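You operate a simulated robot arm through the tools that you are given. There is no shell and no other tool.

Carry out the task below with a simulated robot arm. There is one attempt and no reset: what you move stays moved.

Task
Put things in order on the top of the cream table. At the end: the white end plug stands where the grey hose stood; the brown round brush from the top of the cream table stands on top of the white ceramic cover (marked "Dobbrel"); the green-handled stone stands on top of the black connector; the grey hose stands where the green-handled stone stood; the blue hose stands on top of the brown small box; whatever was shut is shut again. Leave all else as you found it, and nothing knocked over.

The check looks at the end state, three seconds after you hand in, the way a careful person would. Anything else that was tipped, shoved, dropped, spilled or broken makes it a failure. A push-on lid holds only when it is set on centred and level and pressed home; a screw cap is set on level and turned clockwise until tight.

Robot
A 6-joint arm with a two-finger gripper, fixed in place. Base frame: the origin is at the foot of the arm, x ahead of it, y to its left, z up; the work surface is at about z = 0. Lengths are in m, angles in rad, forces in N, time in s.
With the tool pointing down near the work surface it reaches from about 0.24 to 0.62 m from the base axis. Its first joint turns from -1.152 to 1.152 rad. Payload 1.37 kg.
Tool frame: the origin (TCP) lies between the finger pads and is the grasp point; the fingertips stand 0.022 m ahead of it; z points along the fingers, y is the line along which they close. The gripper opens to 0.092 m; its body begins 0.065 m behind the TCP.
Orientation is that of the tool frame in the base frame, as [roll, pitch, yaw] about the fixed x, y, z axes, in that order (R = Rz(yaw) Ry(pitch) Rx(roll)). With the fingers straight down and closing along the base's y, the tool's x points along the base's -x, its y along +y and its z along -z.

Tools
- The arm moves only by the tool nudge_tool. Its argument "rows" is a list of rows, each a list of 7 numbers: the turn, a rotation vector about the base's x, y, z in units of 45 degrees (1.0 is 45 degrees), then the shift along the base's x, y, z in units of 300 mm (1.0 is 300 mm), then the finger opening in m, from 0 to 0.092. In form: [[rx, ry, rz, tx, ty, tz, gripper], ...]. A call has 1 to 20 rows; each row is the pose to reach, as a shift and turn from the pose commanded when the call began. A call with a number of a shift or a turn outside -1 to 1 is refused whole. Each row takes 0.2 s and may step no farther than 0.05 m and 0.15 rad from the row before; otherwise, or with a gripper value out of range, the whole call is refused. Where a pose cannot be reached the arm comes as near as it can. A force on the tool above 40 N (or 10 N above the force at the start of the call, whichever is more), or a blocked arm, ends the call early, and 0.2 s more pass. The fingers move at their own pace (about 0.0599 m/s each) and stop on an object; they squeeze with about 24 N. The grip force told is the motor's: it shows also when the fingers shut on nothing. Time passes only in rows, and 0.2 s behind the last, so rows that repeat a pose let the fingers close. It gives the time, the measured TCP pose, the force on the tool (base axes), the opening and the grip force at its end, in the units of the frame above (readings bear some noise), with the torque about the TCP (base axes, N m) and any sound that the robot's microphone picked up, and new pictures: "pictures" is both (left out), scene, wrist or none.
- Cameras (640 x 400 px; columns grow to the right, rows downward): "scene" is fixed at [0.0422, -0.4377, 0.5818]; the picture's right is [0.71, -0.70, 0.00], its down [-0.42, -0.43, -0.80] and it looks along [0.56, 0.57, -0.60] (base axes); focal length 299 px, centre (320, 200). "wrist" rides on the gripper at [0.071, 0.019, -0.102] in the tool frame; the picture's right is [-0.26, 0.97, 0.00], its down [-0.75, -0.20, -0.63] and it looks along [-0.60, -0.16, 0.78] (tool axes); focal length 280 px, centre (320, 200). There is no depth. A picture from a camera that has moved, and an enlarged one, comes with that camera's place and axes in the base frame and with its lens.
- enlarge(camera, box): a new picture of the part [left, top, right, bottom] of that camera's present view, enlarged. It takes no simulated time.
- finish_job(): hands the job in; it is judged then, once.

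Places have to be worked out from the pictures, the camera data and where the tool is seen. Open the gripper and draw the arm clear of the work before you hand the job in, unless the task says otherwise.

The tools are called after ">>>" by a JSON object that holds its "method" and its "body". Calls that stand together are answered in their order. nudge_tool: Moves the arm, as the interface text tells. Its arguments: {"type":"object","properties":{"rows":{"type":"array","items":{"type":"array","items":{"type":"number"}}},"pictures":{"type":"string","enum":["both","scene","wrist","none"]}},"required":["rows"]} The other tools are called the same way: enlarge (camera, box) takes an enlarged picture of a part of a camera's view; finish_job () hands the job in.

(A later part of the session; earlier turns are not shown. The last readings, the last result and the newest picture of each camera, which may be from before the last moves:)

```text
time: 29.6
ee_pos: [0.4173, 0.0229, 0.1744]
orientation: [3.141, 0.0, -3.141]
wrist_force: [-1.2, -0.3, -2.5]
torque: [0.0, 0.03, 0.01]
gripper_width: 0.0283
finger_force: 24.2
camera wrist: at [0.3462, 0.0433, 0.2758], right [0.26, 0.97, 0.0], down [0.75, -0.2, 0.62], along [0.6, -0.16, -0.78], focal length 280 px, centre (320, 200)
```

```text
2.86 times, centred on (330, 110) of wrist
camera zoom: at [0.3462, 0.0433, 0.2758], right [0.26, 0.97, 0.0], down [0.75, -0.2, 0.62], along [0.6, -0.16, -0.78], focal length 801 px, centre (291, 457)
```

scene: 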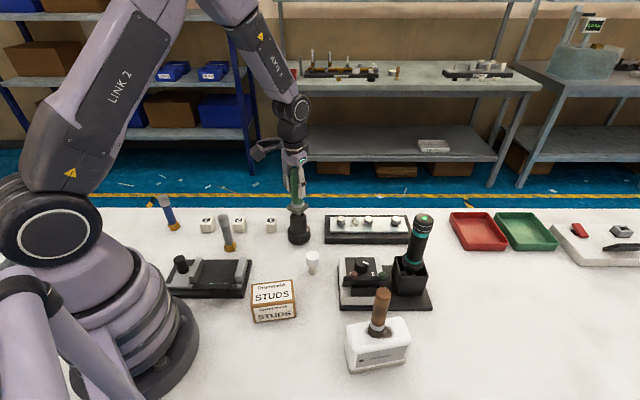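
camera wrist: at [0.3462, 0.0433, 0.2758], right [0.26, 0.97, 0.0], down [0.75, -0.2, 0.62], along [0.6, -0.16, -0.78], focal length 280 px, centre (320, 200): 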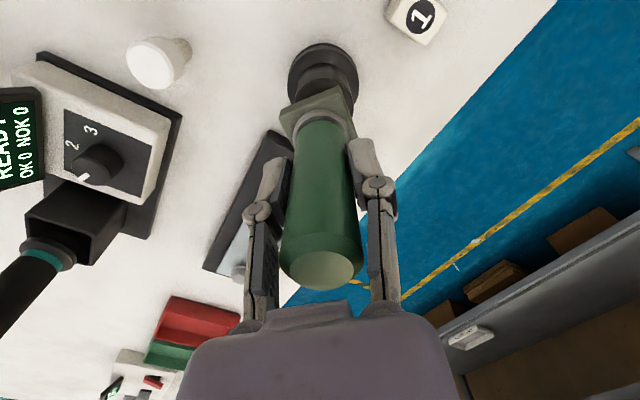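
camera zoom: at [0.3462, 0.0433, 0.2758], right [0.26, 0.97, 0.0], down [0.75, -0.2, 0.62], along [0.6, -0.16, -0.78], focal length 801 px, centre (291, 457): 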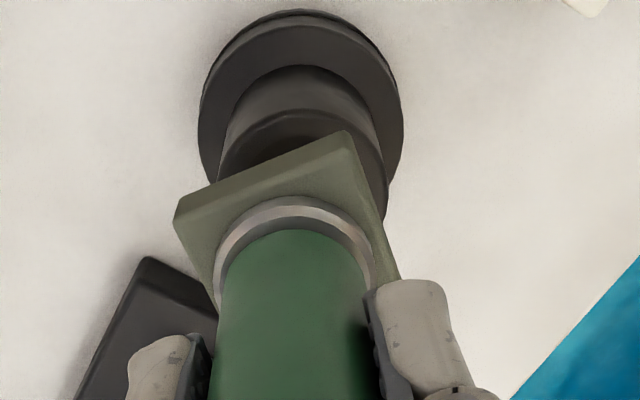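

Nearly aligned; the wrist view suggests the connector is about 2 mm more toward +y. I shift by that, lower another 12 mm and check again.

>>> {"method": "nudge_tool", "body": {"rows": [[0, 0, 0, 0, 0.007, 0, 0.015], [0, 0, 0, 0, 0.007, -0.015, 0.015], [0, 0, 0, 0, 0.007, -0.03, 0.015], [0, 0, 0, 0, 0.007, -0.04, 0.015], [0, 0, 0, 0, 0.007, -0.04, 0.015]], "pictures": "wrist"}}

>>> {"method": "enlarge", "body": {"camera": "scene", "box": [265, 180, 335, 250]}}

>>> {"method": "enlarge", "body": {"camera": "wrist", "box": [260, 30, 400, 150]}}

```text
time: 30.8
ee_pos: [0.4161, 0.0245, 0.1613]
orientation: [3.141, -0.001, -3.141]
wrist_force: [0.3, 0.1, -2.6]
torque: [-0.02, 0.04, -0.05]
gripper_width: 0.0281
finger_force: 24.1
camera wrist: at [0.346, 0.0455, 0.2634], right [0.26, 0.97, 0.0], down [0.75, -0.2, 0.62], along [0.6, -0.16, -0.78], focal length 280 px, centre (320, 200)
```

wrist: 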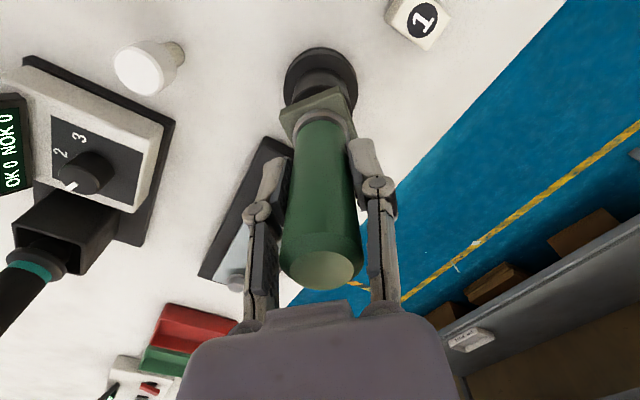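

```text
5.71 times, centred on (300, 215) of scene
camera zoom: at [0.0422, -0.4377, 0.5818], right [0.71, -0.7, 0.0], down [-0.42, -0.43, -0.8], along [0.56, 0.57, -0.6], focal length 1709 px, centre (434, 114)
```

zoom: 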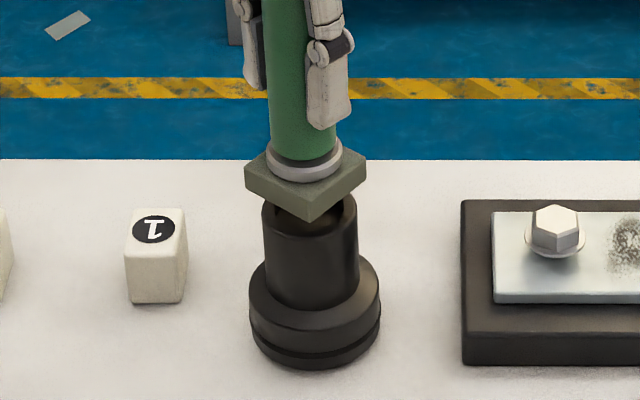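

```text
3.33 times, centred on (330, 90) of wrist
camera zoom: at [0.346, 0.0455, 0.2634], right [0.26, 0.97, 0.0], down [0.75, -0.2, 0.62], along [0.6, -0.16, -0.78], focal length 935 px, centre (287, 567)
```

zoom: 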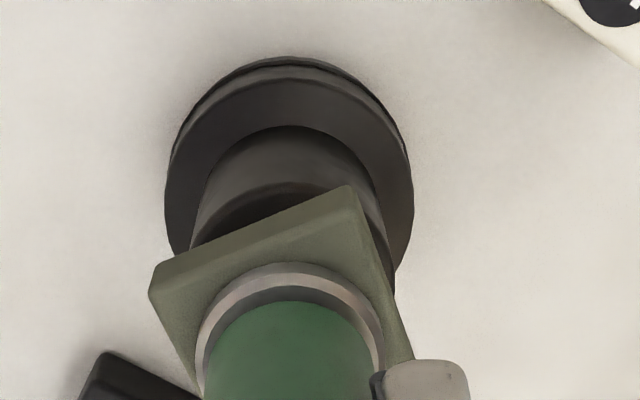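

Aligned to within about 1 mm. I add 1 mm in x and lower in fine steps to contact.

>>> {"method": "nudge_tool", "body": {"rows": [[0, 0, 0, 0.003, 0, -0.004, 0.015], [0, 0, 0, 0.003, 0, -0.008, 0.015], [0, 0, 0, 0.003, 0, -0.012, 0.015], [0, 0, 0, 0.003, 0, -0.016, 0.015], [0, 0, 0, 0.003, 0, -0.02, 0.015], [0, 0, 0, 0.003, 0, -0.02, 0.015]], "pictures": "none"}}

>>> {"method": "enlarge", "body": {"camera": "scene", "box": [265, 180, 335, 250]}}

```text
time: 32.2
ee_pos: [0.4191, 0.0247, 0.1582]
orientation: [-3.141, 0.0, -3.141]
wrist_force: [-0.6, -0.3, -2.5]
torque: [0.01, 0.03, 0.01]
gripper_width: 0.0279
finger_force: 24.5
```

```text
5.71 times, centred on (300, 215) of scene
camera zoom: at [0.0422, -0.4377, 0.5818], right [0.71, -0.7, 0.0], down [-0.42, -0.43, -0.8], along [0.56, 0.57, -0.6], focal length 1709 px, centre (434, 114)
```

zoom: 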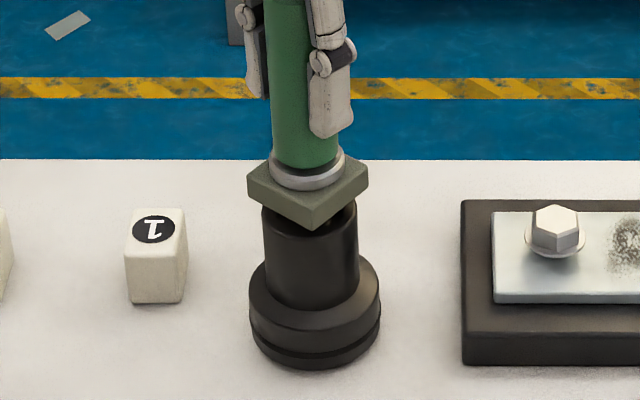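

No contact yet; I continue down.

>>> {"method": "nudge_tool", "body": {"rows": [[0, 0, 0, 0, 0, -0.004, 0.015], [0, 0, 0, 0, 0, -0.008, 0.015], [0, 0, 0, 0, 0, -0.012, 0.015], [0, 0, 0, 0, 0, -0.016, 0.015], [0, 0, 0, 0, 0, -0.02, 0.015], [0, 0, 0, 0, 0, -0.02, 0.015]], "pictures": "none"}}

>>> {"method": "enlarge", "body": {"camera": "scene", "box": [265, 180, 335, 250]}}

```text
time: 33.6
ee_pos: [0.4178, 0.0254, 0.1492]
orientation: [-3.14, -0.001, -3.141]
wrist_force: [-0.5, 0.6, -2.5]
torque: [0.01, 0.0, 0.04]
gripper_width: 0.0282
finger_force: 24.5
```

```text
5.71 times, centred on (300, 215) of scene
camera zoom: at [0.0422, -0.4377, 0.5818], right [0.71, -0.7, 0.0], down [-0.42, -0.43, -0.8], along [0.56, 0.57, -0.6], focal length 1709 px, centre (434, 114)
```

zoom: 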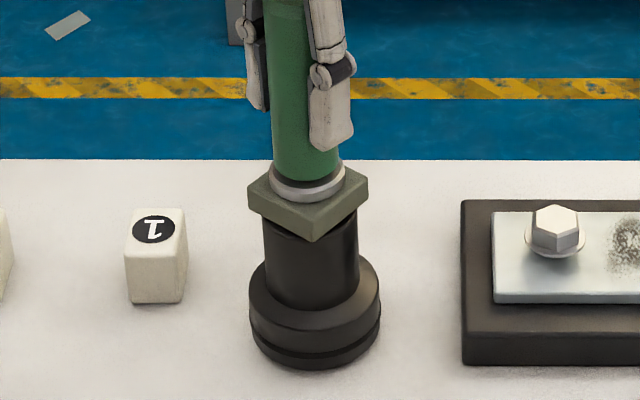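

Still free at a bottom height of about 0.079; the picture shows the slab about to touch. I continue.

>>> {"method": "nudge_tool", "body": {"rows": [[0, 0, 0, 0, 0, -0.004, 0.015], [0, 0, 0, 0, 0, -0.008, 0.015], [0, 0, 0, 0, 0, -0.012, 0.015], [0, 0, 0, 0, 0, -0.016, 0.015], [0, 0, 0, 0, 0, -0.02, 0.015], [0, 0, 0, 0, 0, -0.02, 0.015]], "pictures": "wrist"}}

>>> {"method": "enlarge", "body": {"camera": "scene", "box": [265, 180, 335, 250]}}

```text
time: 35.0
ee_pos: [0.4183, 0.0246, 0.1447]
orientation: [3.141, 0.003, 3.141]
wrist_force: [1.9, 0.6, 19.3]
torque: [0.0, -0.27, -0.06]
gripper_width: 0.0282
finger_force: 23.6
camera wrist: at [0.3474, 0.045, 0.2466], right [0.26, 0.97, 0.0], down [0.75, -0.2, 0.63], along [0.61, -0.16, -0.78], focal length 280 px, centre (320, 200)
```

wrist: 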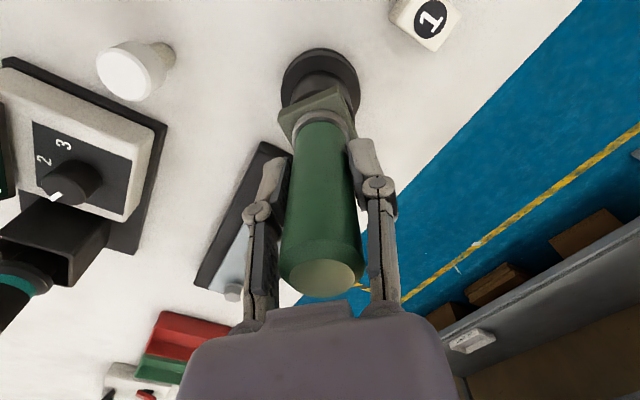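

```text
5.71 times, centred on (300, 215) of scene
camera zoom: at [0.0421, -0.4377, 0.5818], right [0.71, -0.7, 0.0], down [-0.42, -0.43, -0.8], along [0.56, 0.57, -0.6], focal length 1709 px, centre (434, 114)
```

zoom: 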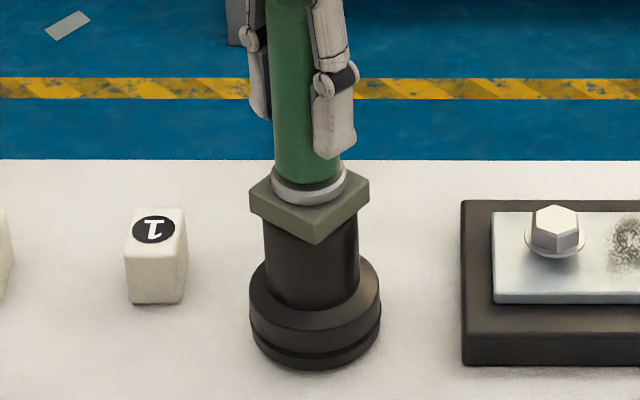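

Contact: 19 N, centred in both views. I ease the load off before opening.

>>> {"method": "nudge_tool", "body": {"rows": [[0, 0, 0, 0, 0, 0.003, 0.015], [0, 0, 0, 0, 0, 0.006, 0.015], [0, 0, 0, 0, 0, 0.006, 0.015]], "pictures": "none"}}

```text
time: 35.8
ee_pos: [0.4165, 0.024, 0.1463]
orientation: [3.141, -0.004, -3.141]
wrist_force: [0.5, 0.2, -2.5]
torque: [0.01, -0.01, 0.01]
gripper_width: 0.0282
finger_force: 23.6
```

Just lifted off; I lower 0.7 mm to a light touch and then check the force.

>>> {"method": "nudge_tool", "body": {"rows": [[0, 0, 0, 0, 0, -0.0015, 0.015], [0, 0, 0, 0, 0, -0.0025, 0.015], [0, 0, 0, 0, 0, -0.0025, 0.015]], "pictures": "wrist"}}

>>> {"method": "enlarge", "body": {"camera": "scene", "box": [265, 180, 335, 250]}}

>>> {"method": "enlarge", "body": {"camera": "wrist", "box": [260, 30, 400, 150]}}

```text
time: 36.6
ee_pos: [0.4193, 0.0255, 0.1469]
orientation: [3.141, 0.002, -3.14]
wrist_force: [-0.3, 0.8, -2.5]
torque: [0.01, 0.02, 0.01]
gripper_width: 0.028
finger_force: 24.2
camera wrist: at [0.3475, 0.0455, 0.2476], right [0.26, 0.97, 0.0], down [0.75, -0.2, 0.62], along [0.6, -0.16, -0.78], focal length 280 px, centre (320, 200)
```

wrist: 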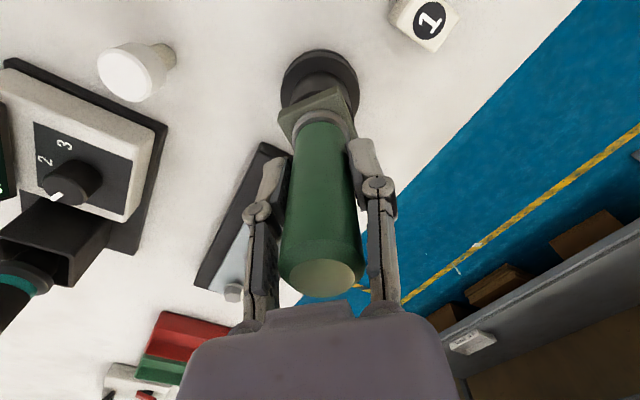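

```text
5.71 times, centred on (300, 215) of scene
camera zoom: at [0.0422, -0.4377, 0.5818], right [0.71, -0.7, 0.0], down [-0.42, -0.43, -0.8], along [0.56, 0.57, -0.6], focal length 1709 px, centre (434, 114)
```

zoom: 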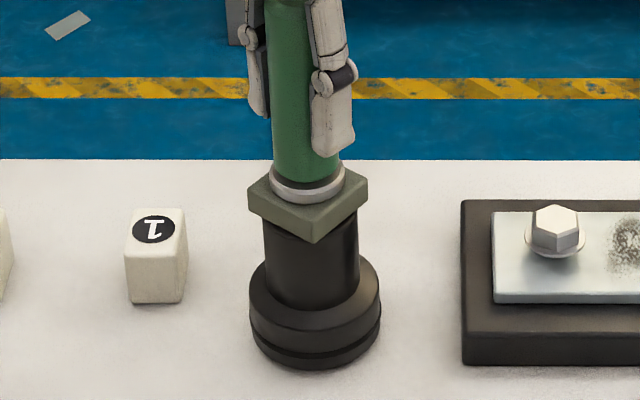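

```text
3.33 times, centred on (330, 90) of wrist
camera zoom: at [0.3475, 0.0455, 0.2476], right [0.26, 0.97, 0.0], down [0.75, -0.2, 0.62], along [0.6, -0.16, -0.78], focal length 935 px, centre (287, 567)
```

zoom: 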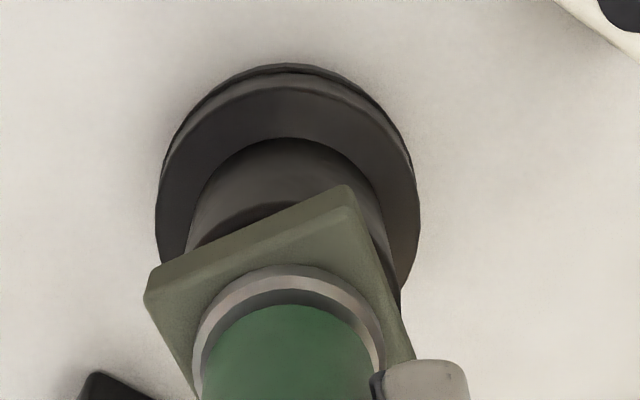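

The force still shows the stone's full weight, so it is not resting yet, and the view hints it sits about 1 mm too far out. I shift 1 mm back and lower in 0.3 mm steps.

>>> {"method": "nudge_tool", "body": {"rows": [[0, 0, 0, -0.0035, 0, 0, 0.015], [0, 0, 0, -0.0035, 0, -0.001, 0.015], [0, 0, 0, -0.0035, 0, -0.002, 0.015], [0, 0, 0, -0.0035, 0, -0.003, 0.015], [0, 0, 0, -0.0035, 0, -0.003, 0.015]], "pictures": "none"}}

```text
time: 37.8
ee_pos: [0.4168, 0.0246, 0.1449]
orientation: [3.14, 0.001, 3.141]
wrist_force: [-0.8, 0.9, 11.9]
torque: [0.07, -0.22, -0.03]
gripper_width: 0.0281
finger_force: 23.4
```

Resting contact at 12 N. I ease 0.4 mm and open slowly.

>>> {"method": "nudge_tool", "body": {"rows": [[0, 0, 0, 0, 0, 0.0012, 0.015], [0, 0, 0, 0, 0, 0.0012, 0.031], [0, 0, 0, 0, 0, 0.0012, 0.036], [0, 0, 0, 0, 0, 0.0012, 0.05], [0, 0, 0, 0, 0, 0.0012, 0.07], [0, 0, 0, 0, 0, 0.0012, 0.092], [0, 0, 0, 0, 0, 0.0012, 0.092]]}}

>>> {"method": "enlarge", "body": {"camera": "scene", "box": [265, 170, 335, 250]}}

>>> {"method": "enlarge", "body": {"camera": "wrist", "box": [260, 30, 400, 150]}}

```text
time: 39.4
ee_pos: [0.417, 0.0252, 0.145]
orientation: [-3.141, -0.001, 3.14]
wrist_force: [0.0, 0.4, -0.4]
torque: [0.0, 0.04, 0.0]
gripper_width: 0.0925
finger_force: 0.1
camera wrist: at [0.3457, 0.0452, 0.2465], right [0.26, 0.97, 0.0], down [0.75, -0.2, 0.63], along [0.6, -0.16, -0.78], focal length 280 px, centre (320, 200)
```

scene: 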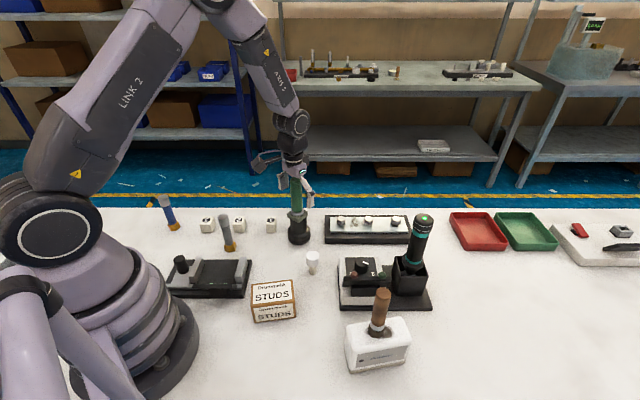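
wrist: 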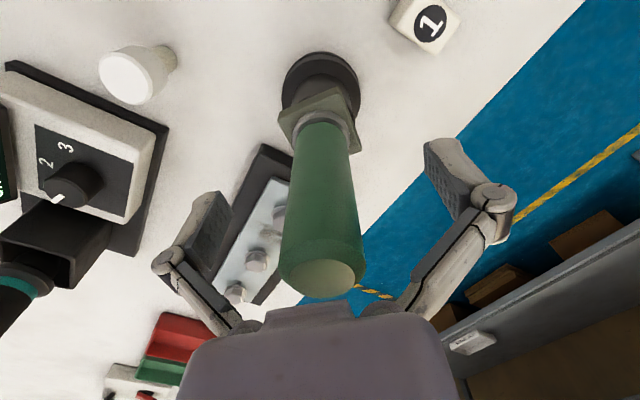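

```text
5.00 times, centred on (300, 210) of scene
camera zoom: at [0.0422, -0.4377, 0.5818], right [0.71, -0.7, 0.0], down [-0.42, -0.43, -0.8], along [0.56, 0.57, -0.6], focal length 1495 px, centre (420, 150)
```

zoom: 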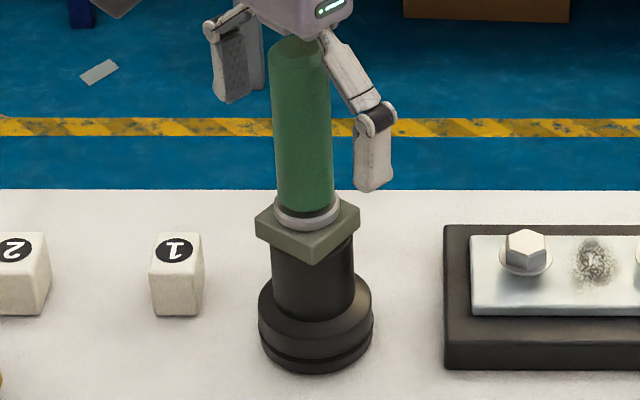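

```text
3.33 times, centred on (330, 90) of wrist
camera zoom: at [0.3457, 0.0452, 0.2465], right [0.26, 0.97, 0.0], down [0.75, -0.2, 0.63], along [0.6, -0.16, -0.78], focal length 935 px, centre (287, 567)
```

zoom: 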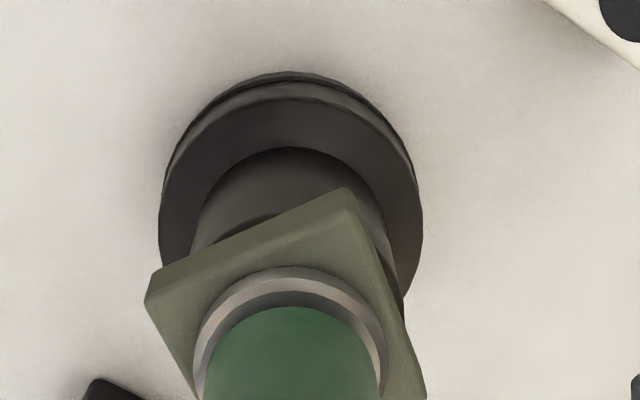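

The stone stands upright on the connector. I rise clear and go above the grey hose, turning the gripper 45° so the fingers will close parallel to the vise plate.

>>> {"method": "nudge_tool", "body": {"rows": [[0, 0, 0, 0, 0, 0.08, 0.092], [0, 0, 0, 0, 0, 0.2, 0.092], [0, 0, 0, 0, 0, 0.33, 0.092], [0, 0, 0, 0, 0, 0.46, 0.092], [0, 0, 0, 0, 0, 0.57, 0.092], [0, 0, 0.14, -0.075, 0.047, 0.57, 0.092], [0, 0, 0.28, -0.15, 0.095, 0.57, 0.092], [0, 0, 0.42, -0.22, 0.142, 0.57, 0.092], [0, 0, 0.56, -0.295, 0.19, 0.57, 0.092], [0, 0, 0.7, -0.37, 0.238, 0.57, 0.092], [0, 0, 0.85, -0.445, 0.286, 0.57, 0.092], [0, 0, 1.0, -0.517, 0.333, 0.57, 0.092], [0, 0, 1.0, -0.517, 0.333, 0.57, 0.092]]}}

>>> {"method": "enlarge", "body": {"camera": "wrist", "box": [240, 0, 420, 120]}}

```text
time: 42.2
ee_pos: [0.2621, 0.1235, 0.3164]
orientation: [3.141, 0.0, -2.356]
wrist_force: [-0.2, -0.1, 0.3]
torque: [0.0, -0.01, 0.0]
gripper_width: 0.092
finger_force: 0.1
camera wrist: at [0.1979, 0.0882, 0.4174], right [-0.5, 0.87, 0.0], down [0.68, 0.39, 0.63], along [0.54, 0.31, -0.78], focal length 280 px, centre (320, 200)
```

scene: 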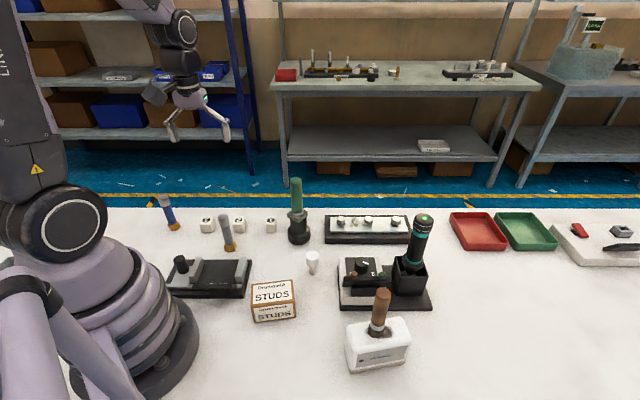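
wrist: 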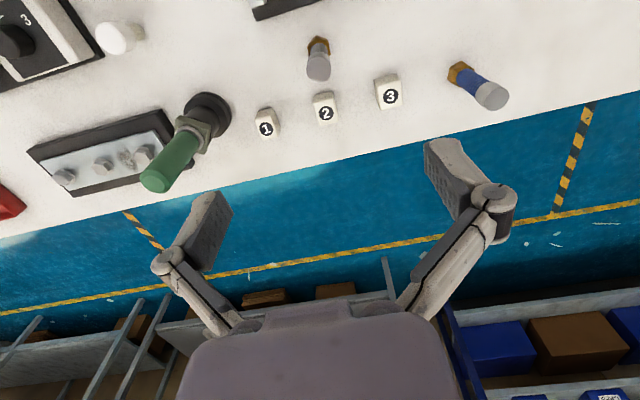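

```text
3.33 times, centred on (330, 60) of wrist
camera zoom: at [0.1979, 0.0882, 0.4174], right [-0.5, 0.87, 0.0], down [0.68, 0.39, 0.63], along [0.54, 0.31, -0.78], focal length 935 px, centre (287, 667)
```

zoom: 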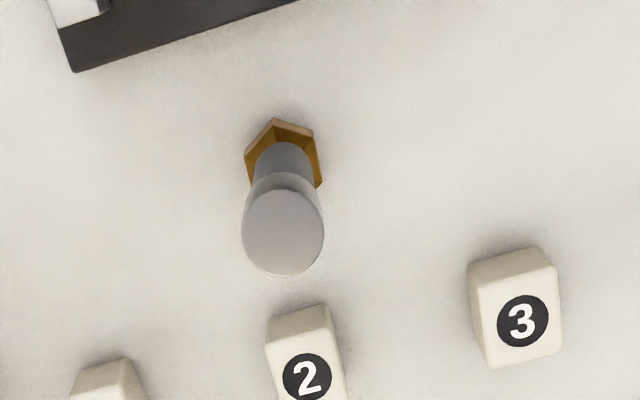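

The grey hose is right under the gripper at about (0.262,0.124). I look at its shape in detail to choose the grip height, and at the blue one too.

>>> {"method": "enlarge", "body": {"camera": "scene", "box": [200, 205, 260, 265]}}

>>> {"method": "enlarge", "body": {"camera": "scene", "box": [145, 185, 205, 245]}}

>>> {"method": "enlarge", "body": {"camera": "wrist", "box": [430, 40, 530, 120]}}

>>> {"method": "enlarge", "body": {"camera": "scene", "box": [290, 235, 340, 285]}}

```text
6.67 times, centred on (230, 235) of scene
camera zoom: at [0.0422, -0.4377, 0.5818], right [0.71, -0.7, 0.0], down [-0.42, -0.43, -0.8], along [0.56, 0.57, -0.6], focal length 1994 px, centre (920, -33)
```

zoom: 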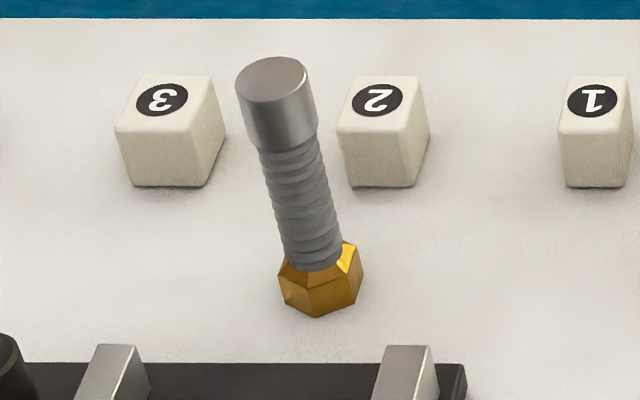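

```text
6.67 times, centred on (175, 215) of scene
camera zoom: at [0.0422, -0.4377, 0.5818], right [0.71, -0.7, 0.0], down [-0.42, -0.43, -0.8], along [0.56, 0.57, -0.6], focal length 1994 px, centre (1287, 100)
```

zoom: 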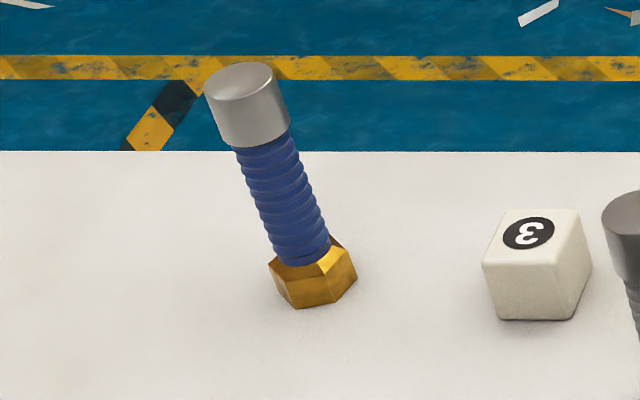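

```text
5.00 times, centred on (480, 80) of wrist
camera zoom: at [0.1979, 0.0882, 0.4174], right [-0.5, 0.87, 0.0], down [0.68, 0.39, 0.63], along [0.54, 0.31, -0.78], focal length 1402 px, centre (-480, 800)
```

zoom: 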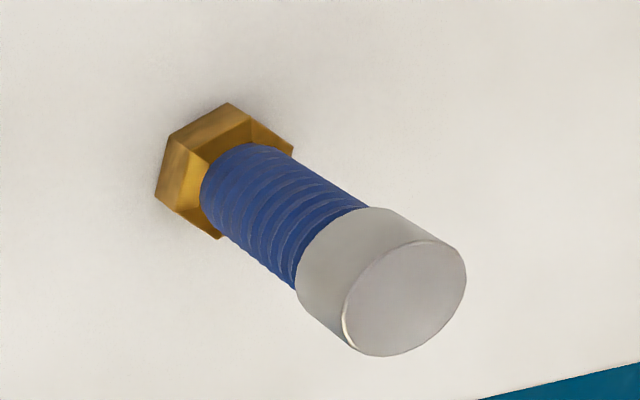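

```text
8.00 times, centred on (315, 260) of scene
camera zoom: at [0.0422, -0.4377, 0.5818], right [0.71, -0.7, 0.0], down [-0.42, -0.43, -0.8], along [0.56, 0.57, -0.6], focal length 2392 px, centre (360, -280)
```

zoom: 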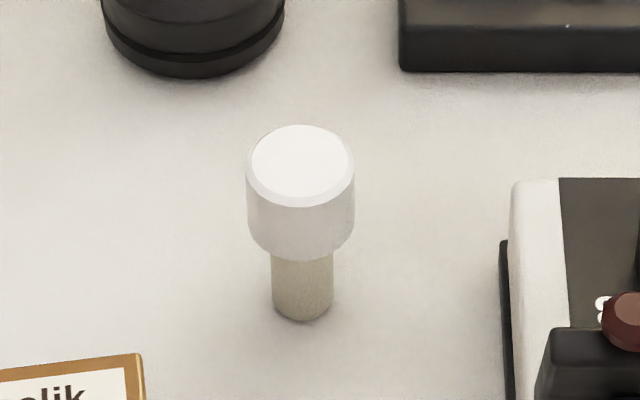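

The caps run from about z=0.087 to 0.115, so I will grip the grey hose on its cap with the TCP at z≈0.10. I descend first to check alignment.

>>> {"method": "nudge_tool", "body": {"rows": [[0, 0, 0, 0, 0, -0.12, 0.092], [0, 0, 0, 0, 0, -0.24, 0.092], [0, 0, 0, 0, 0, -0.36, 0.092], [0, 0, 0, 0, 0, -0.48, 0.092], [0, 0, 0, 0, 0, -0.58, 0.092], [0, 0, 0, 0, 0, -0.66, 0.092], [0, 0, 0, 0, 0, -0.721, 0.092], [0, 0, 0, 0, 0, -0.721, 0.092]]}}

```text
time: 44.0
ee_pos: [0.2597, 0.1241, 0.0972]
orientation: [3.141, -0.001, -2.357]
wrist_force: [-0.2, 0.2, -0.9]
torque: [0.04, 0.02, 0.02]
gripper_width: 0.0922
finger_force: 0.1
camera wrist: at [0.1964, 0.0907, 0.2001], right [-0.5, 0.87, 0.0], down [0.68, 0.39, 0.62], along [0.54, 0.31, -0.78], focal length 280 px, centre (320, 200)
```

scene: 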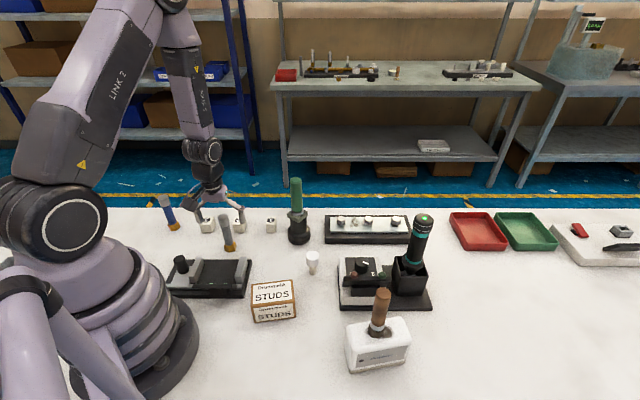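
wrist: 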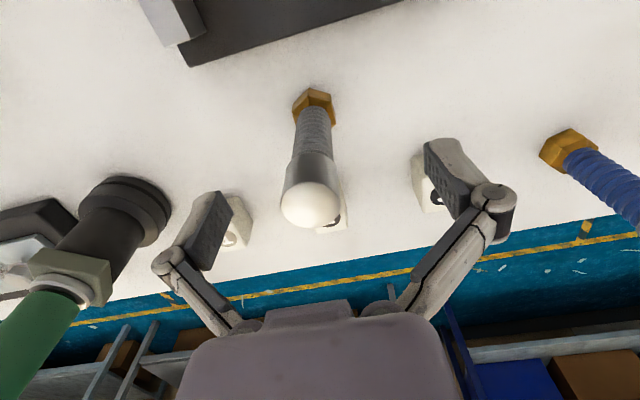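

The hose is about 4–6 mm off the grasp centre here (toward −y and the base), so I correct the position before closing.

>>> {"method": "nudge_tool", "body": {"rows": [[0, 0, 0, -0.004, -0.01, 0.005, 0.092], [0, 0, 0, -0.0075, -0.02, 0.008, 0.092], [0, 0, 0, -0.0075, -0.02, 0.008, 0.092], [0, 0, 0, -0.0075, -0.02, 0.008, 0.092]], "pictures": "wrist"}}

>>> {"method": "enlarge", "body": {"camera": "wrist", "box": [240, 60, 400, 240]}}

```text
time: 45.0
ee_pos: [0.2598, 0.1195, 0.1019]
orientation: [3.142, 0.001, -2.356]
wrist_force: [0.4, 0.4, 1.3]
torque: [0.0, 0.02, 0.01]
gripper_width: 0.0917
finger_force: 0.1
camera wrist: at [0.1954, 0.0838, 0.2035], right [-0.5, 0.87, 0.0], down [0.68, 0.39, 0.63], along [0.54, 0.31, -0.78], focal length 280 px, centre (320, 200)
```

wrist: 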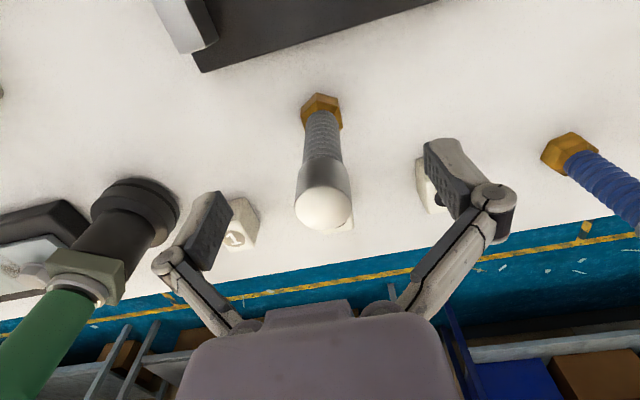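

```text
2.22 times, centred on (320, 150) of wrist
camera zoom: at [0.1954, 0.0838, 0.2035], right [-0.5, 0.87, 0.0], down [0.68, 0.39, 0.63], along [0.54, 0.31, -0.78], focal length 623 px, centre (320, 311)
```

zoom: 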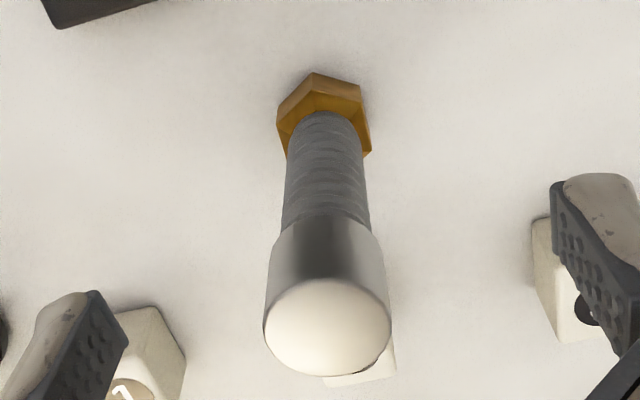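

Now only about 1 mm off; I make the last small correction and close on the cap.

>>> {"method": "nudge_tool", "body": {"rows": [[0, 0, 0, 0.001, 0.005, -0.004, 0.092], [0, 0, 0, 0.001, 0.005, -0.004, 0.07], [0, 0, 0, 0.001, 0.005, -0.004, 0.045], [0, 0, 0, 0.001, 0.005, -0.004, 0.03], [0, 0, 0, 0.001, 0.005, -0.004, 0.02], [0, 0, 0, 0.001, 0.005, -0.004, 0.015], [0, 0, 0, 0.001, 0.005, -0.004, 0.015], [0, 0, 0, 0.001, 0.005, -0.004, 0.015]]}}

>>> {"method": "enlarge", "body": {"camera": "scene", "box": [200, 195, 260, 265]}}

```text
time: 46.8
ee_pos: [0.2605, 0.1195, 0.0996]
orientation: [-3.141, 0.0, -2.355]
wrist_force: [-0.2, -0.4, 1.4]
torque: [-0.01, -0.02, -0.01]
gripper_width: 0.0248
finger_force: 24.3
camera wrist: at [0.1964, 0.0855, 0.2028], right [-0.5, 0.87, 0.0], down [0.68, 0.39, 0.63], along [0.54, 0.31, -0.78], focal length 280 px, centre (320, 200)
```

scene: 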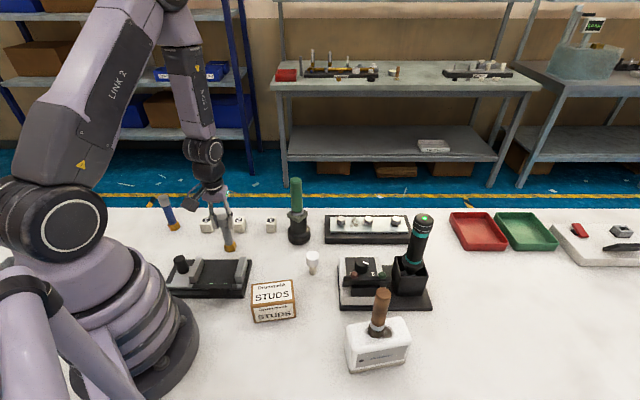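
wrist: 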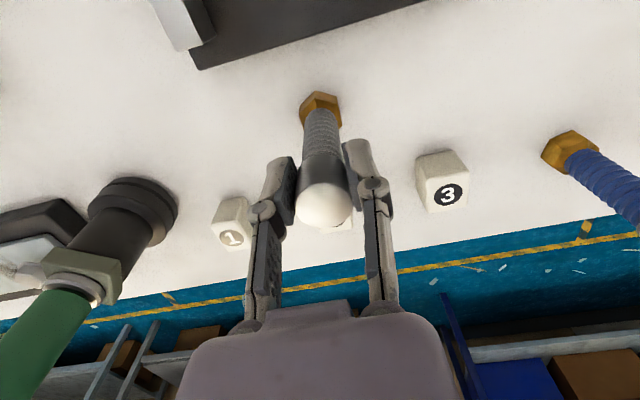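

```text
5.71 times, centred on (230, 230) of scene
camera zoom: at [0.0422, -0.4377, 0.5818], right [0.71, -0.7, 0.0], down [-0.42, -0.43, -0.8], along [0.56, 0.57, -0.6], focal length 1709 px, centre (834, 29)
```

zoom: 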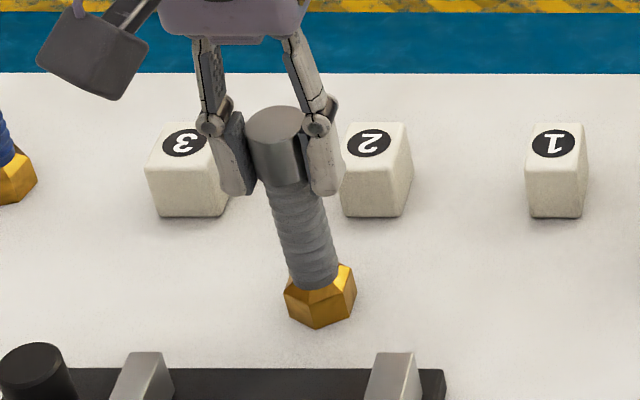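

Gripped on the cap (25 mm). I lift it 0.22 m and carry it to a midway point, turning the gripper back by 45°.

>>> {"method": "nudge_tool", "body": {"rows": [[0, 0, 0, 0, 0, 0.03, 0.015], [0, 0, 0, 0, 0, 0.11, 0.015], [0, 0, 0, 0, 0, 0.22, 0.015], [0, 0, 0, 0, 0, 0.34, 0.015], [0, 0, 0, 0, 0, 0.46, 0.015], [0, 0, 0, 0, 0, 0.58, 0.015], [0, 0, 0, 0, 0, 0.68, 0.015], [0, 0, 0, 0, 0, 0.73, 0.015], [0, 0, -0.1, 0.017, -0.053, 0.73, 0.015], [0, 0, -0.23, 0.04, -0.123, 0.73, 0.015], [0, 0, -0.37, 0.063, -0.2, 0.73, 0.015], [0, 0, -0.52, 0.087, -0.28, 0.73, 0.015], [0, 0, -0.67, 0.112, -0.36, 0.73, 0.015], [0, 0, -0.81, 0.135, -0.435, 0.73, 0.015], [0, 0, -0.93, 0.155, -0.5, 0.73, 0.015], [0, 0, -1.0, 0.167, -0.533, 0.73, 0.015], [0, 0, -1.0, 0.167, -0.533, 0.73, 0.015]]}}

```text
time: 50.4
ee_pos: [0.31, -0.0407, 0.3191]
orientation: [-3.141, 0.0, 3.14]
wrist_force: [0.7, -0.3, -1.4]
torque: [0.03, 0.02, -0.02]
gripper_width: 0.0247
finger_force: 23.6
camera wrist: at [0.2395, -0.0196, 0.4207], right [0.26, 0.96, 0.0], down [0.75, -0.21, 0.62], along [0.6, -0.16, -0.78], focal length 280 px, centre (320, 200)
```

scene: 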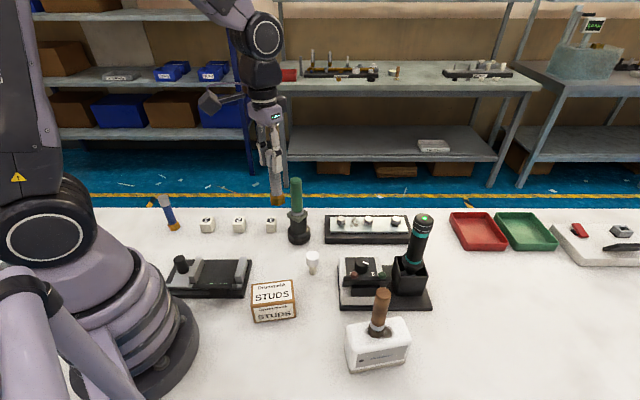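
wrist: 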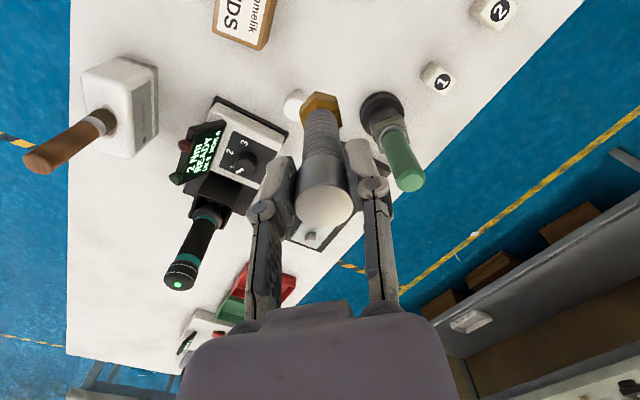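

Carrying on to the stone's old spot with another 45° turn, then lowering partway (TCP z≈0.16).

>>> {"method": "nudge_tool", "body": {"rows": [[0, 0, -0.06, -0.025, -0.04, 0, 0.015], [0, 0, -0.18, -0.07, -0.113, 0, 0.015], [0, 0, -0.32, -0.125, -0.2, 0, 0.015], [0, 0, -0.46, -0.18, -0.29, 0, 0.015], [0, 0, -0.6, -0.235, -0.38, 0, 0.015], [0, 0, -0.74, -0.29, -0.466, 0, 0.015], [0, 0, -0.88, -0.345, -0.555, 0, 0.015], [0, 0, -1.0, -0.392, -0.63, 0, 0.015], [0, 0, -1.0, -0.392, -0.63, -0.1, 0.015], [0, 0, -1.0, -0.392, -0.63, -0.2, 0.015], [0, 0, -1.0, -0.392, -0.63, -0.3, 0.015], [0, 0, -1.0, -0.392, -0.63, -0.4, 0.015], [0, 0, -1.0, -0.392, -0.63, -0.5, 0.015], [0, 0, -1.0, -0.392, -0.63, -0.55, 0.015], [0, 0, -1.0, -0.392, -0.63, -0.55, 0.015]]}}

>>> {"method": "enlarge", "body": {"camera": "scene", "box": [240, 260, 360, 390]}}

```text
time: 53.6
ee_pos: [0.1934, -0.2293, 0.1527]
orientation: [-3.141, 0.001, 2.356]
wrist_force: [0.5, -0.7, -1.4]
torque: [0.01, 0.0, -0.01]
gripper_width: 0.0247
finger_force: 23.8
camera wrist: at [0.1551, -0.1636, 0.2542], right [0.87, 0.5, 0.0], down [0.39, -0.68, 0.63], along [0.31, -0.54, -0.78], focal length 280 px, centre (320, 200)
```

scene: 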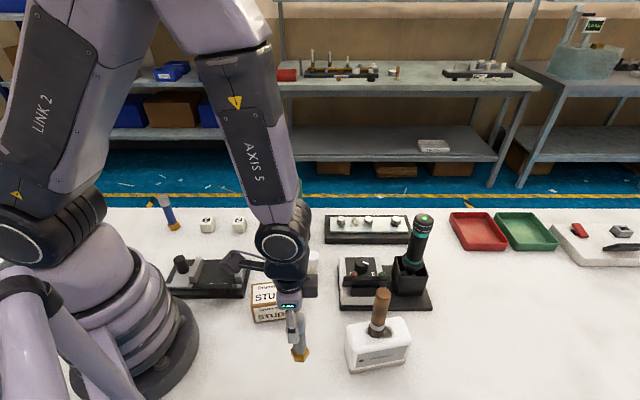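
wrist: 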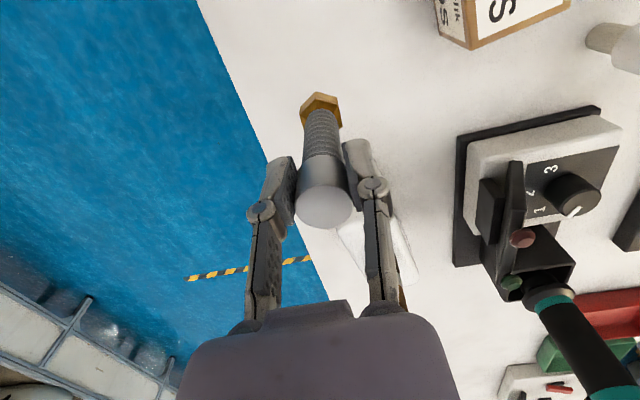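

```text
3.08 times, centred on (300, 325) of scene
camera zoom: at [0.0422, -0.4377, 0.5817], right [0.71, -0.7, 0.0], down [-0.42, -0.43, -0.8], along [0.56, 0.57, -0.6], focal length 920 px, centre (382, -185)
```

zoom: 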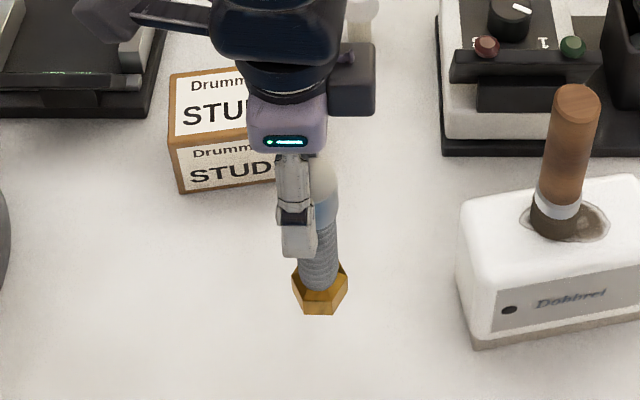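

Aligned over the old stone spot. I lower to about 4 mm above the table, then fine steps to contact.

>>> {"method": "nudge_tool", "body": {"rows": [[0, 0, 0, 0, 0, -0.06, 0.015], [0, 0, 0, 0, 0, -0.11, 0.015], [0, 0, 0, 0, 0, -0.15, 0.015], [0, 0, 0, 0, 0, -0.164, 0.015], [0, 0, 0, 0, 0, -0.164, 0.015]], "pictures": "none"}}

>>> {"method": "enlarge", "body": {"camera": "scene", "box": [240, 260, 360, 390]}}

```text
time: 54.8
ee_pos: [0.1925, -0.229, 0.1048]
orientation: [-3.141, 0.0, 2.356]
wrist_force: [-0.2, -0.5, -1.2]
torque: [0.0, -0.01, 0.02]
gripper_width: 0.0247
finger_force: 24.0
```

```text
3.08 times, centred on (300, 325) of scene
camera zoom: at [0.0422, -0.4377, 0.5817], right [0.71, -0.7, 0.0], down [-0.42, -0.43, -0.8], along [0.56, 0.57, -0.6], focal length 920 px, centre (382, -185)
```

zoom: 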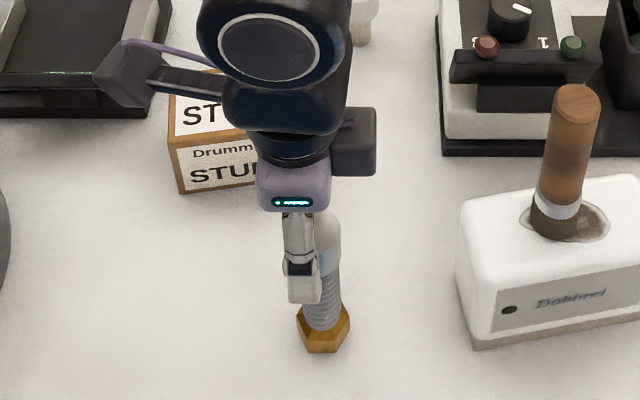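

The nut sits about 3 mm to the right of where the slab's centre was; I shift back and lower in fine steps.

>>> {"method": "nudge_tool", "body": {"rows": [[0, 0, 0, -0.007, 0.007, 0, 0.015], [0, 0, 0, -0.007, 0.007, -0.004, 0.015], [0, 0, 0, -0.007, 0.007, -0.008, 0.015], [0, 0, 0, -0.007, 0.007, -0.012, 0.015], [0, 0, 0, -0.007, 0.007, -0.015, 0.015], [0, 0, 0, -0.007, 0.007, -0.015, 0.015]], "pictures": "none"}}

```text
time: 56.2
ee_pos: [0.1906, -0.2269, 0.101]
orientation: [3.141, -0.001, 2.356]
wrist_force: [-0.4, 0.1, -0.9]
torque: [0.01, 0.02, 0.01]
gripper_width: 0.0248
finger_force: 23.6
```

No contact yet; a few more half-millimetre steps.

>>> {"method": "nudge_tool", "body": {"rows": [[0, 0, 0, 0, 0, -0.002, 0.015], [0, 0, 0, 0, 0, -0.004, 0.015], [0, 0, 0, 0, 0, -0.006, 0.015], [0, 0, 0, 0, 0, -0.006, 0.015]], "pictures": "none"}}

```text
time: 57.2
ee_pos: [0.1911, -0.227, 0.1002]
orientation: [-3.14, 0.001, 2.355]
wrist_force: [-2.1, -0.8, 18.4]
torque: [-0.14, -0.13, -0.01]
gripper_width: 0.0246
finger_force: 24.5
```

Contact (18 N). I ease 0.8 mm and check.

>>> {"method": "nudge_tool", "body": {"rows": [[0, 0, 0, 0, 0, 0.0012, 0.015], [0, 0, 0, 0, 0, 0.0022, 0.015], [0, 0, 0, 0, 0, 0.0022, 0.015]], "pictures": "wrist"}}

>>> {"method": "enlarge", "body": {"camera": "scene", "box": [240, 260, 360, 390]}}

```text
time: 58.0
ee_pos: [0.1928, -0.226, 0.1002]
orientation: [-3.141, -0.002, 2.356]
wrist_force: [0.7, -0.1, -2.0]
torque: [0.03, 0.01, 0.03]
gripper_width: 0.0246
finger_force: 23.9
camera wrist: at [0.1539, -0.1613, 0.2016], right [0.87, 0.5, 0.0], down [0.39, -0.68, 0.62], along [0.31, -0.54, -0.78], focal length 280 px, centre (320, 200)
```

wrist: 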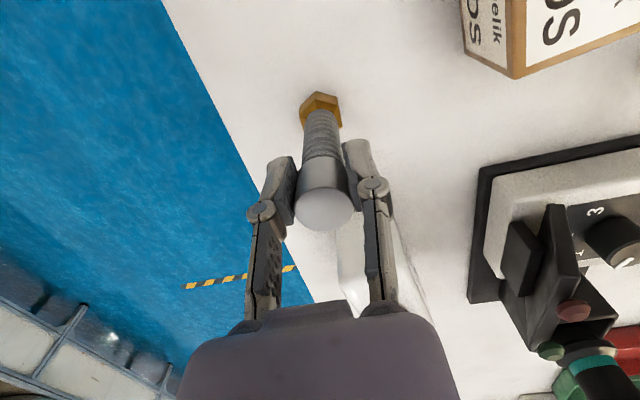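

```text
3.08 times, centred on (300, 325) of scene
camera zoom: at [0.0422, -0.4377, 0.5817], right [0.71, -0.7, 0.0], down [-0.42, -0.43, -0.8], along [0.56, 0.57, -0.6], focal length 920 px, centre (382, -185)
```

zoom: 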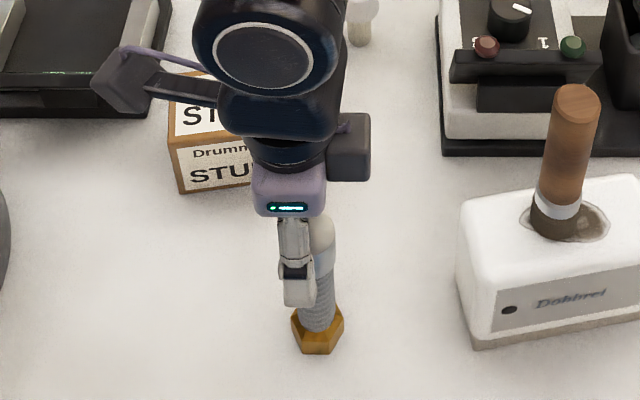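

The nut is now centred on the old spot. I settle 0.3 mm and open slowly.

>>> {"method": "nudge_tool", "body": {"rows": [[0, 0, 0, 0, 0, -0.0012, 0.015], [0, 0, 0, 0, 0, -0.0012, 0.028], [0, 0, 0, 0, 0, -0.0012, 0.034], [0, 0, 0, 0, 0, -0.0012, 0.05], [0, 0, 0, 0, 0, -0.0012, 0.07], [0, 0, 0, 0, 0, -0.0012, 0.092], [0, 0, 0, 0, 0, -0.0012, 0.092]]}}

>>> {"method": "enlarge", "body": {"camera": "scene", "box": [240, 260, 360, 390]}}

```text
time: 59.6
ee_pos: [0.191, -0.227, 0.1]
orientation: [-3.14, -0.001, 2.357]
wrist_force: [-0.2, -0.3, -0.1]
torque: [0.0, 0.03, -0.04]
gripper_width: 0.0917
finger_force: 0.0
camera wrist: at [0.1538, -0.1618, 0.2014], right [0.87, 0.5, 0.0], down [0.39, -0.68, 0.62], along [0.31, -0.54, -0.78], focal length 280 px, centre (320, 200)
```

scene: 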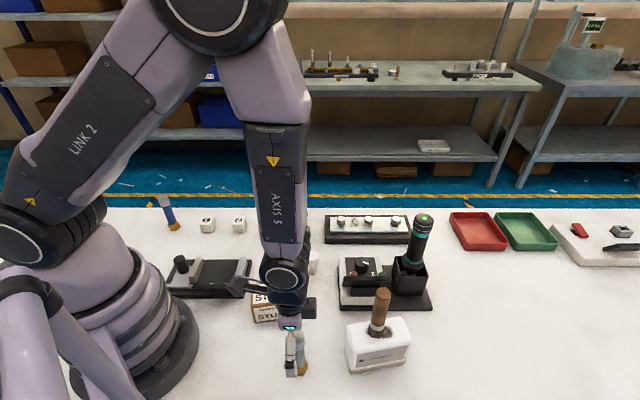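
wrist: 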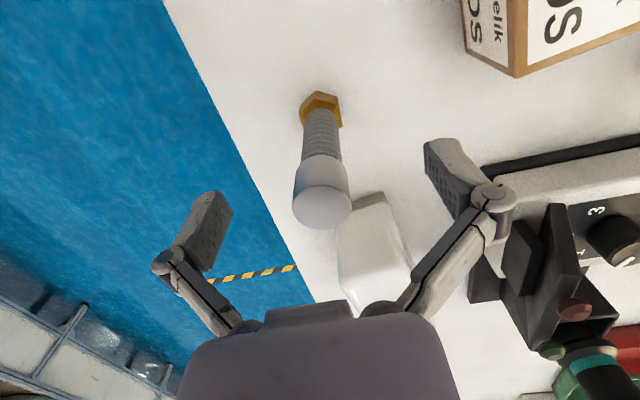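

```text
3.08 times, centred on (300, 325) of scene
camera zoom: at [0.0422, -0.4377, 0.5818], right [0.71, -0.7, 0.0], down [-0.42, -0.43, -0.8], along [0.56, 0.57, -0.6], focal length 920 px, centre (382, -185)
```

zoom: 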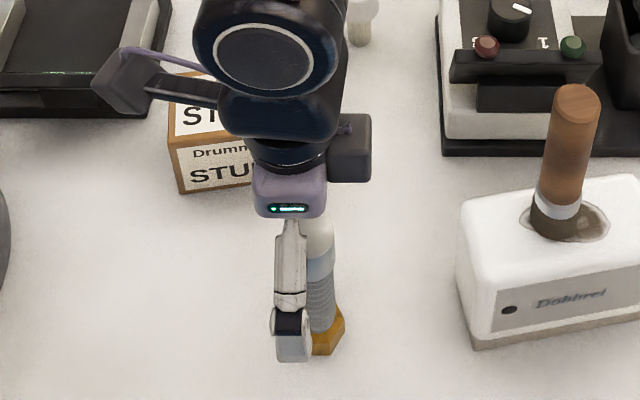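

The grey hose stands by itself on the stone's old spot. I rise and move over the white plug at about (0.361,-0.088), turning the gripper back square.

>>> {"method": "nudge_tool", "body": {"rows": [[0, 0, 0, 0, 0, 0.1, 0.092], [0, 0, 0, 0, 0, 0.23, 0.092], [0, 0, 0, 0, 0, 0.37, 0.092], [0, 0, 0, 0, 0, 0.5, 0.092], [0, 0, 0, 0, 0, 0.6, 0.092], [0, 0, 0.14, 0.08, 0.065, 0.6, 0.092], [0, 0, 0.28, 0.16, 0.13, 0.6, 0.092], [0, 0, 0.43, 0.245, 0.2, 0.6, 0.092], [0, 0, 0.58, 0.33, 0.27, 0.6, 0.092], [0, 0, 0.72, 0.41, 0.335, 0.6, 0.092], [0, 0, 0.86, 0.49, 0.4, 0.6, 0.092], [0, 0, 1.0, 0.569, 0.467, 0.6, 0.08], [0, 0, 1.0, 0.569, 0.467, 0.45, 0.075], [0, 0, 1.0, 0.569, 0.467, 0.33, 0.075], [0, 0, 1.0, 0.569, 0.467, 0.2, 0.075], [0, 0, 1.0, 0.569, 0.467, 0.2, 0.075]]}}

>>> {"method": "enlarge", "body": {"camera": "scene", "box": [240, 260, 360, 390]}}

>>> {"method": "enlarge", "body": {"camera": "wrist", "box": [240, 40, 400, 160]}}

```text
time: 63.0
ee_pos: [0.3618, -0.0891, 0.1594]
orientation: [3.141, -0.001, 3.14]
wrist_force: [0.2, -0.3, -0.1]
torque: [-0.03, 0.0, 0.01]
gripper_width: 0.0751
finger_force: 0.0
camera wrist: at [0.2909, -0.0675, 0.2612], right [0.26, 0.97, 0.0], down [0.75, -0.2, 0.62], along [0.6, -0.16, -0.78], focal length 280 px, centre (320, 200)
```

scene: 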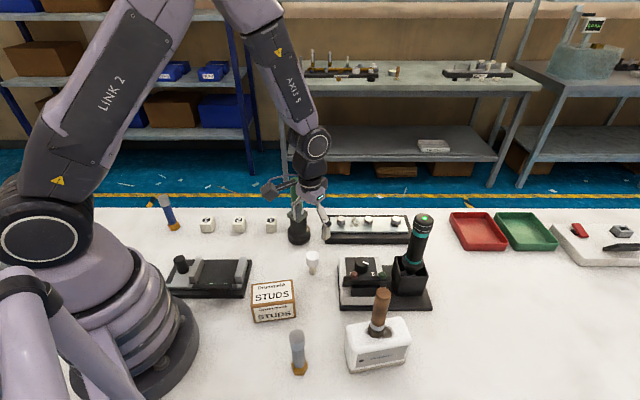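
wrist: 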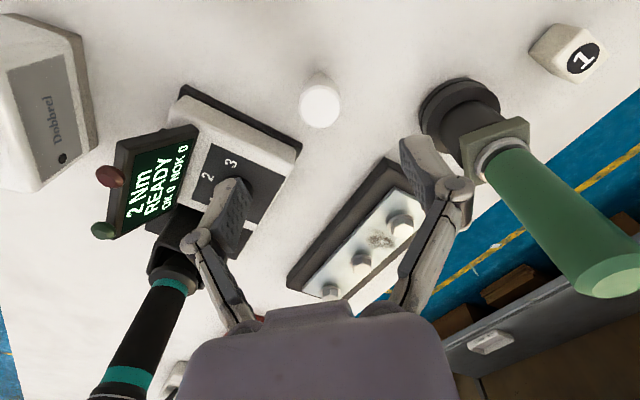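

```text
3.08 times, centred on (300, 325) of scene
camera zoom: at [0.0422, -0.4377, 0.5818], right [0.71, -0.7, 0.0], down [-0.42, -0.43, -0.8], along [0.56, 0.57, -0.6], focal length 920 px, centre (382, -185)
```

zoom: 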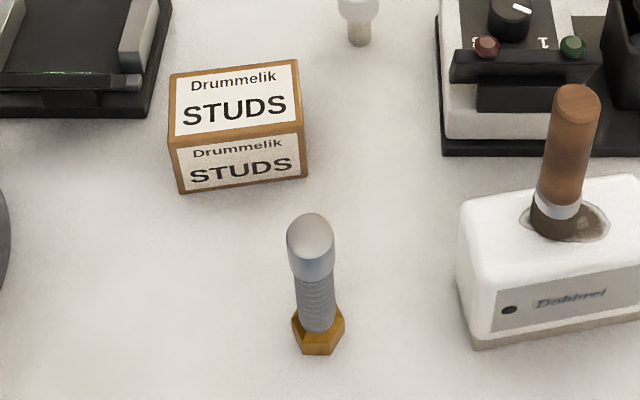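

```text
3.33 times, centred on (320, 100) of wrist
camera zoom: at [0.2909, -0.0675, 0.2612], right [0.26, 0.97, 0.0], down [0.75, -0.2, 0.62], along [0.6, -0.16, -0.78], focal length 935 px, centre (320, 533)
```

zoom: 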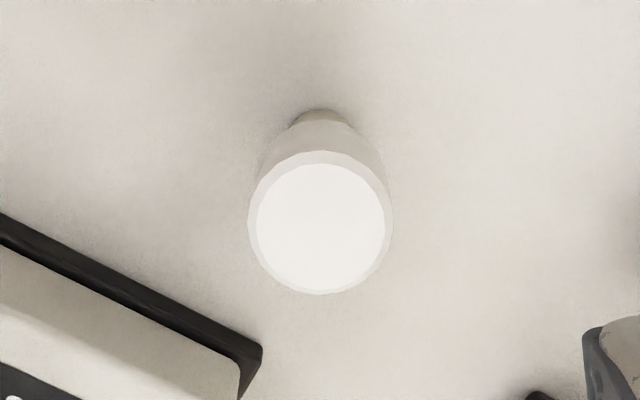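

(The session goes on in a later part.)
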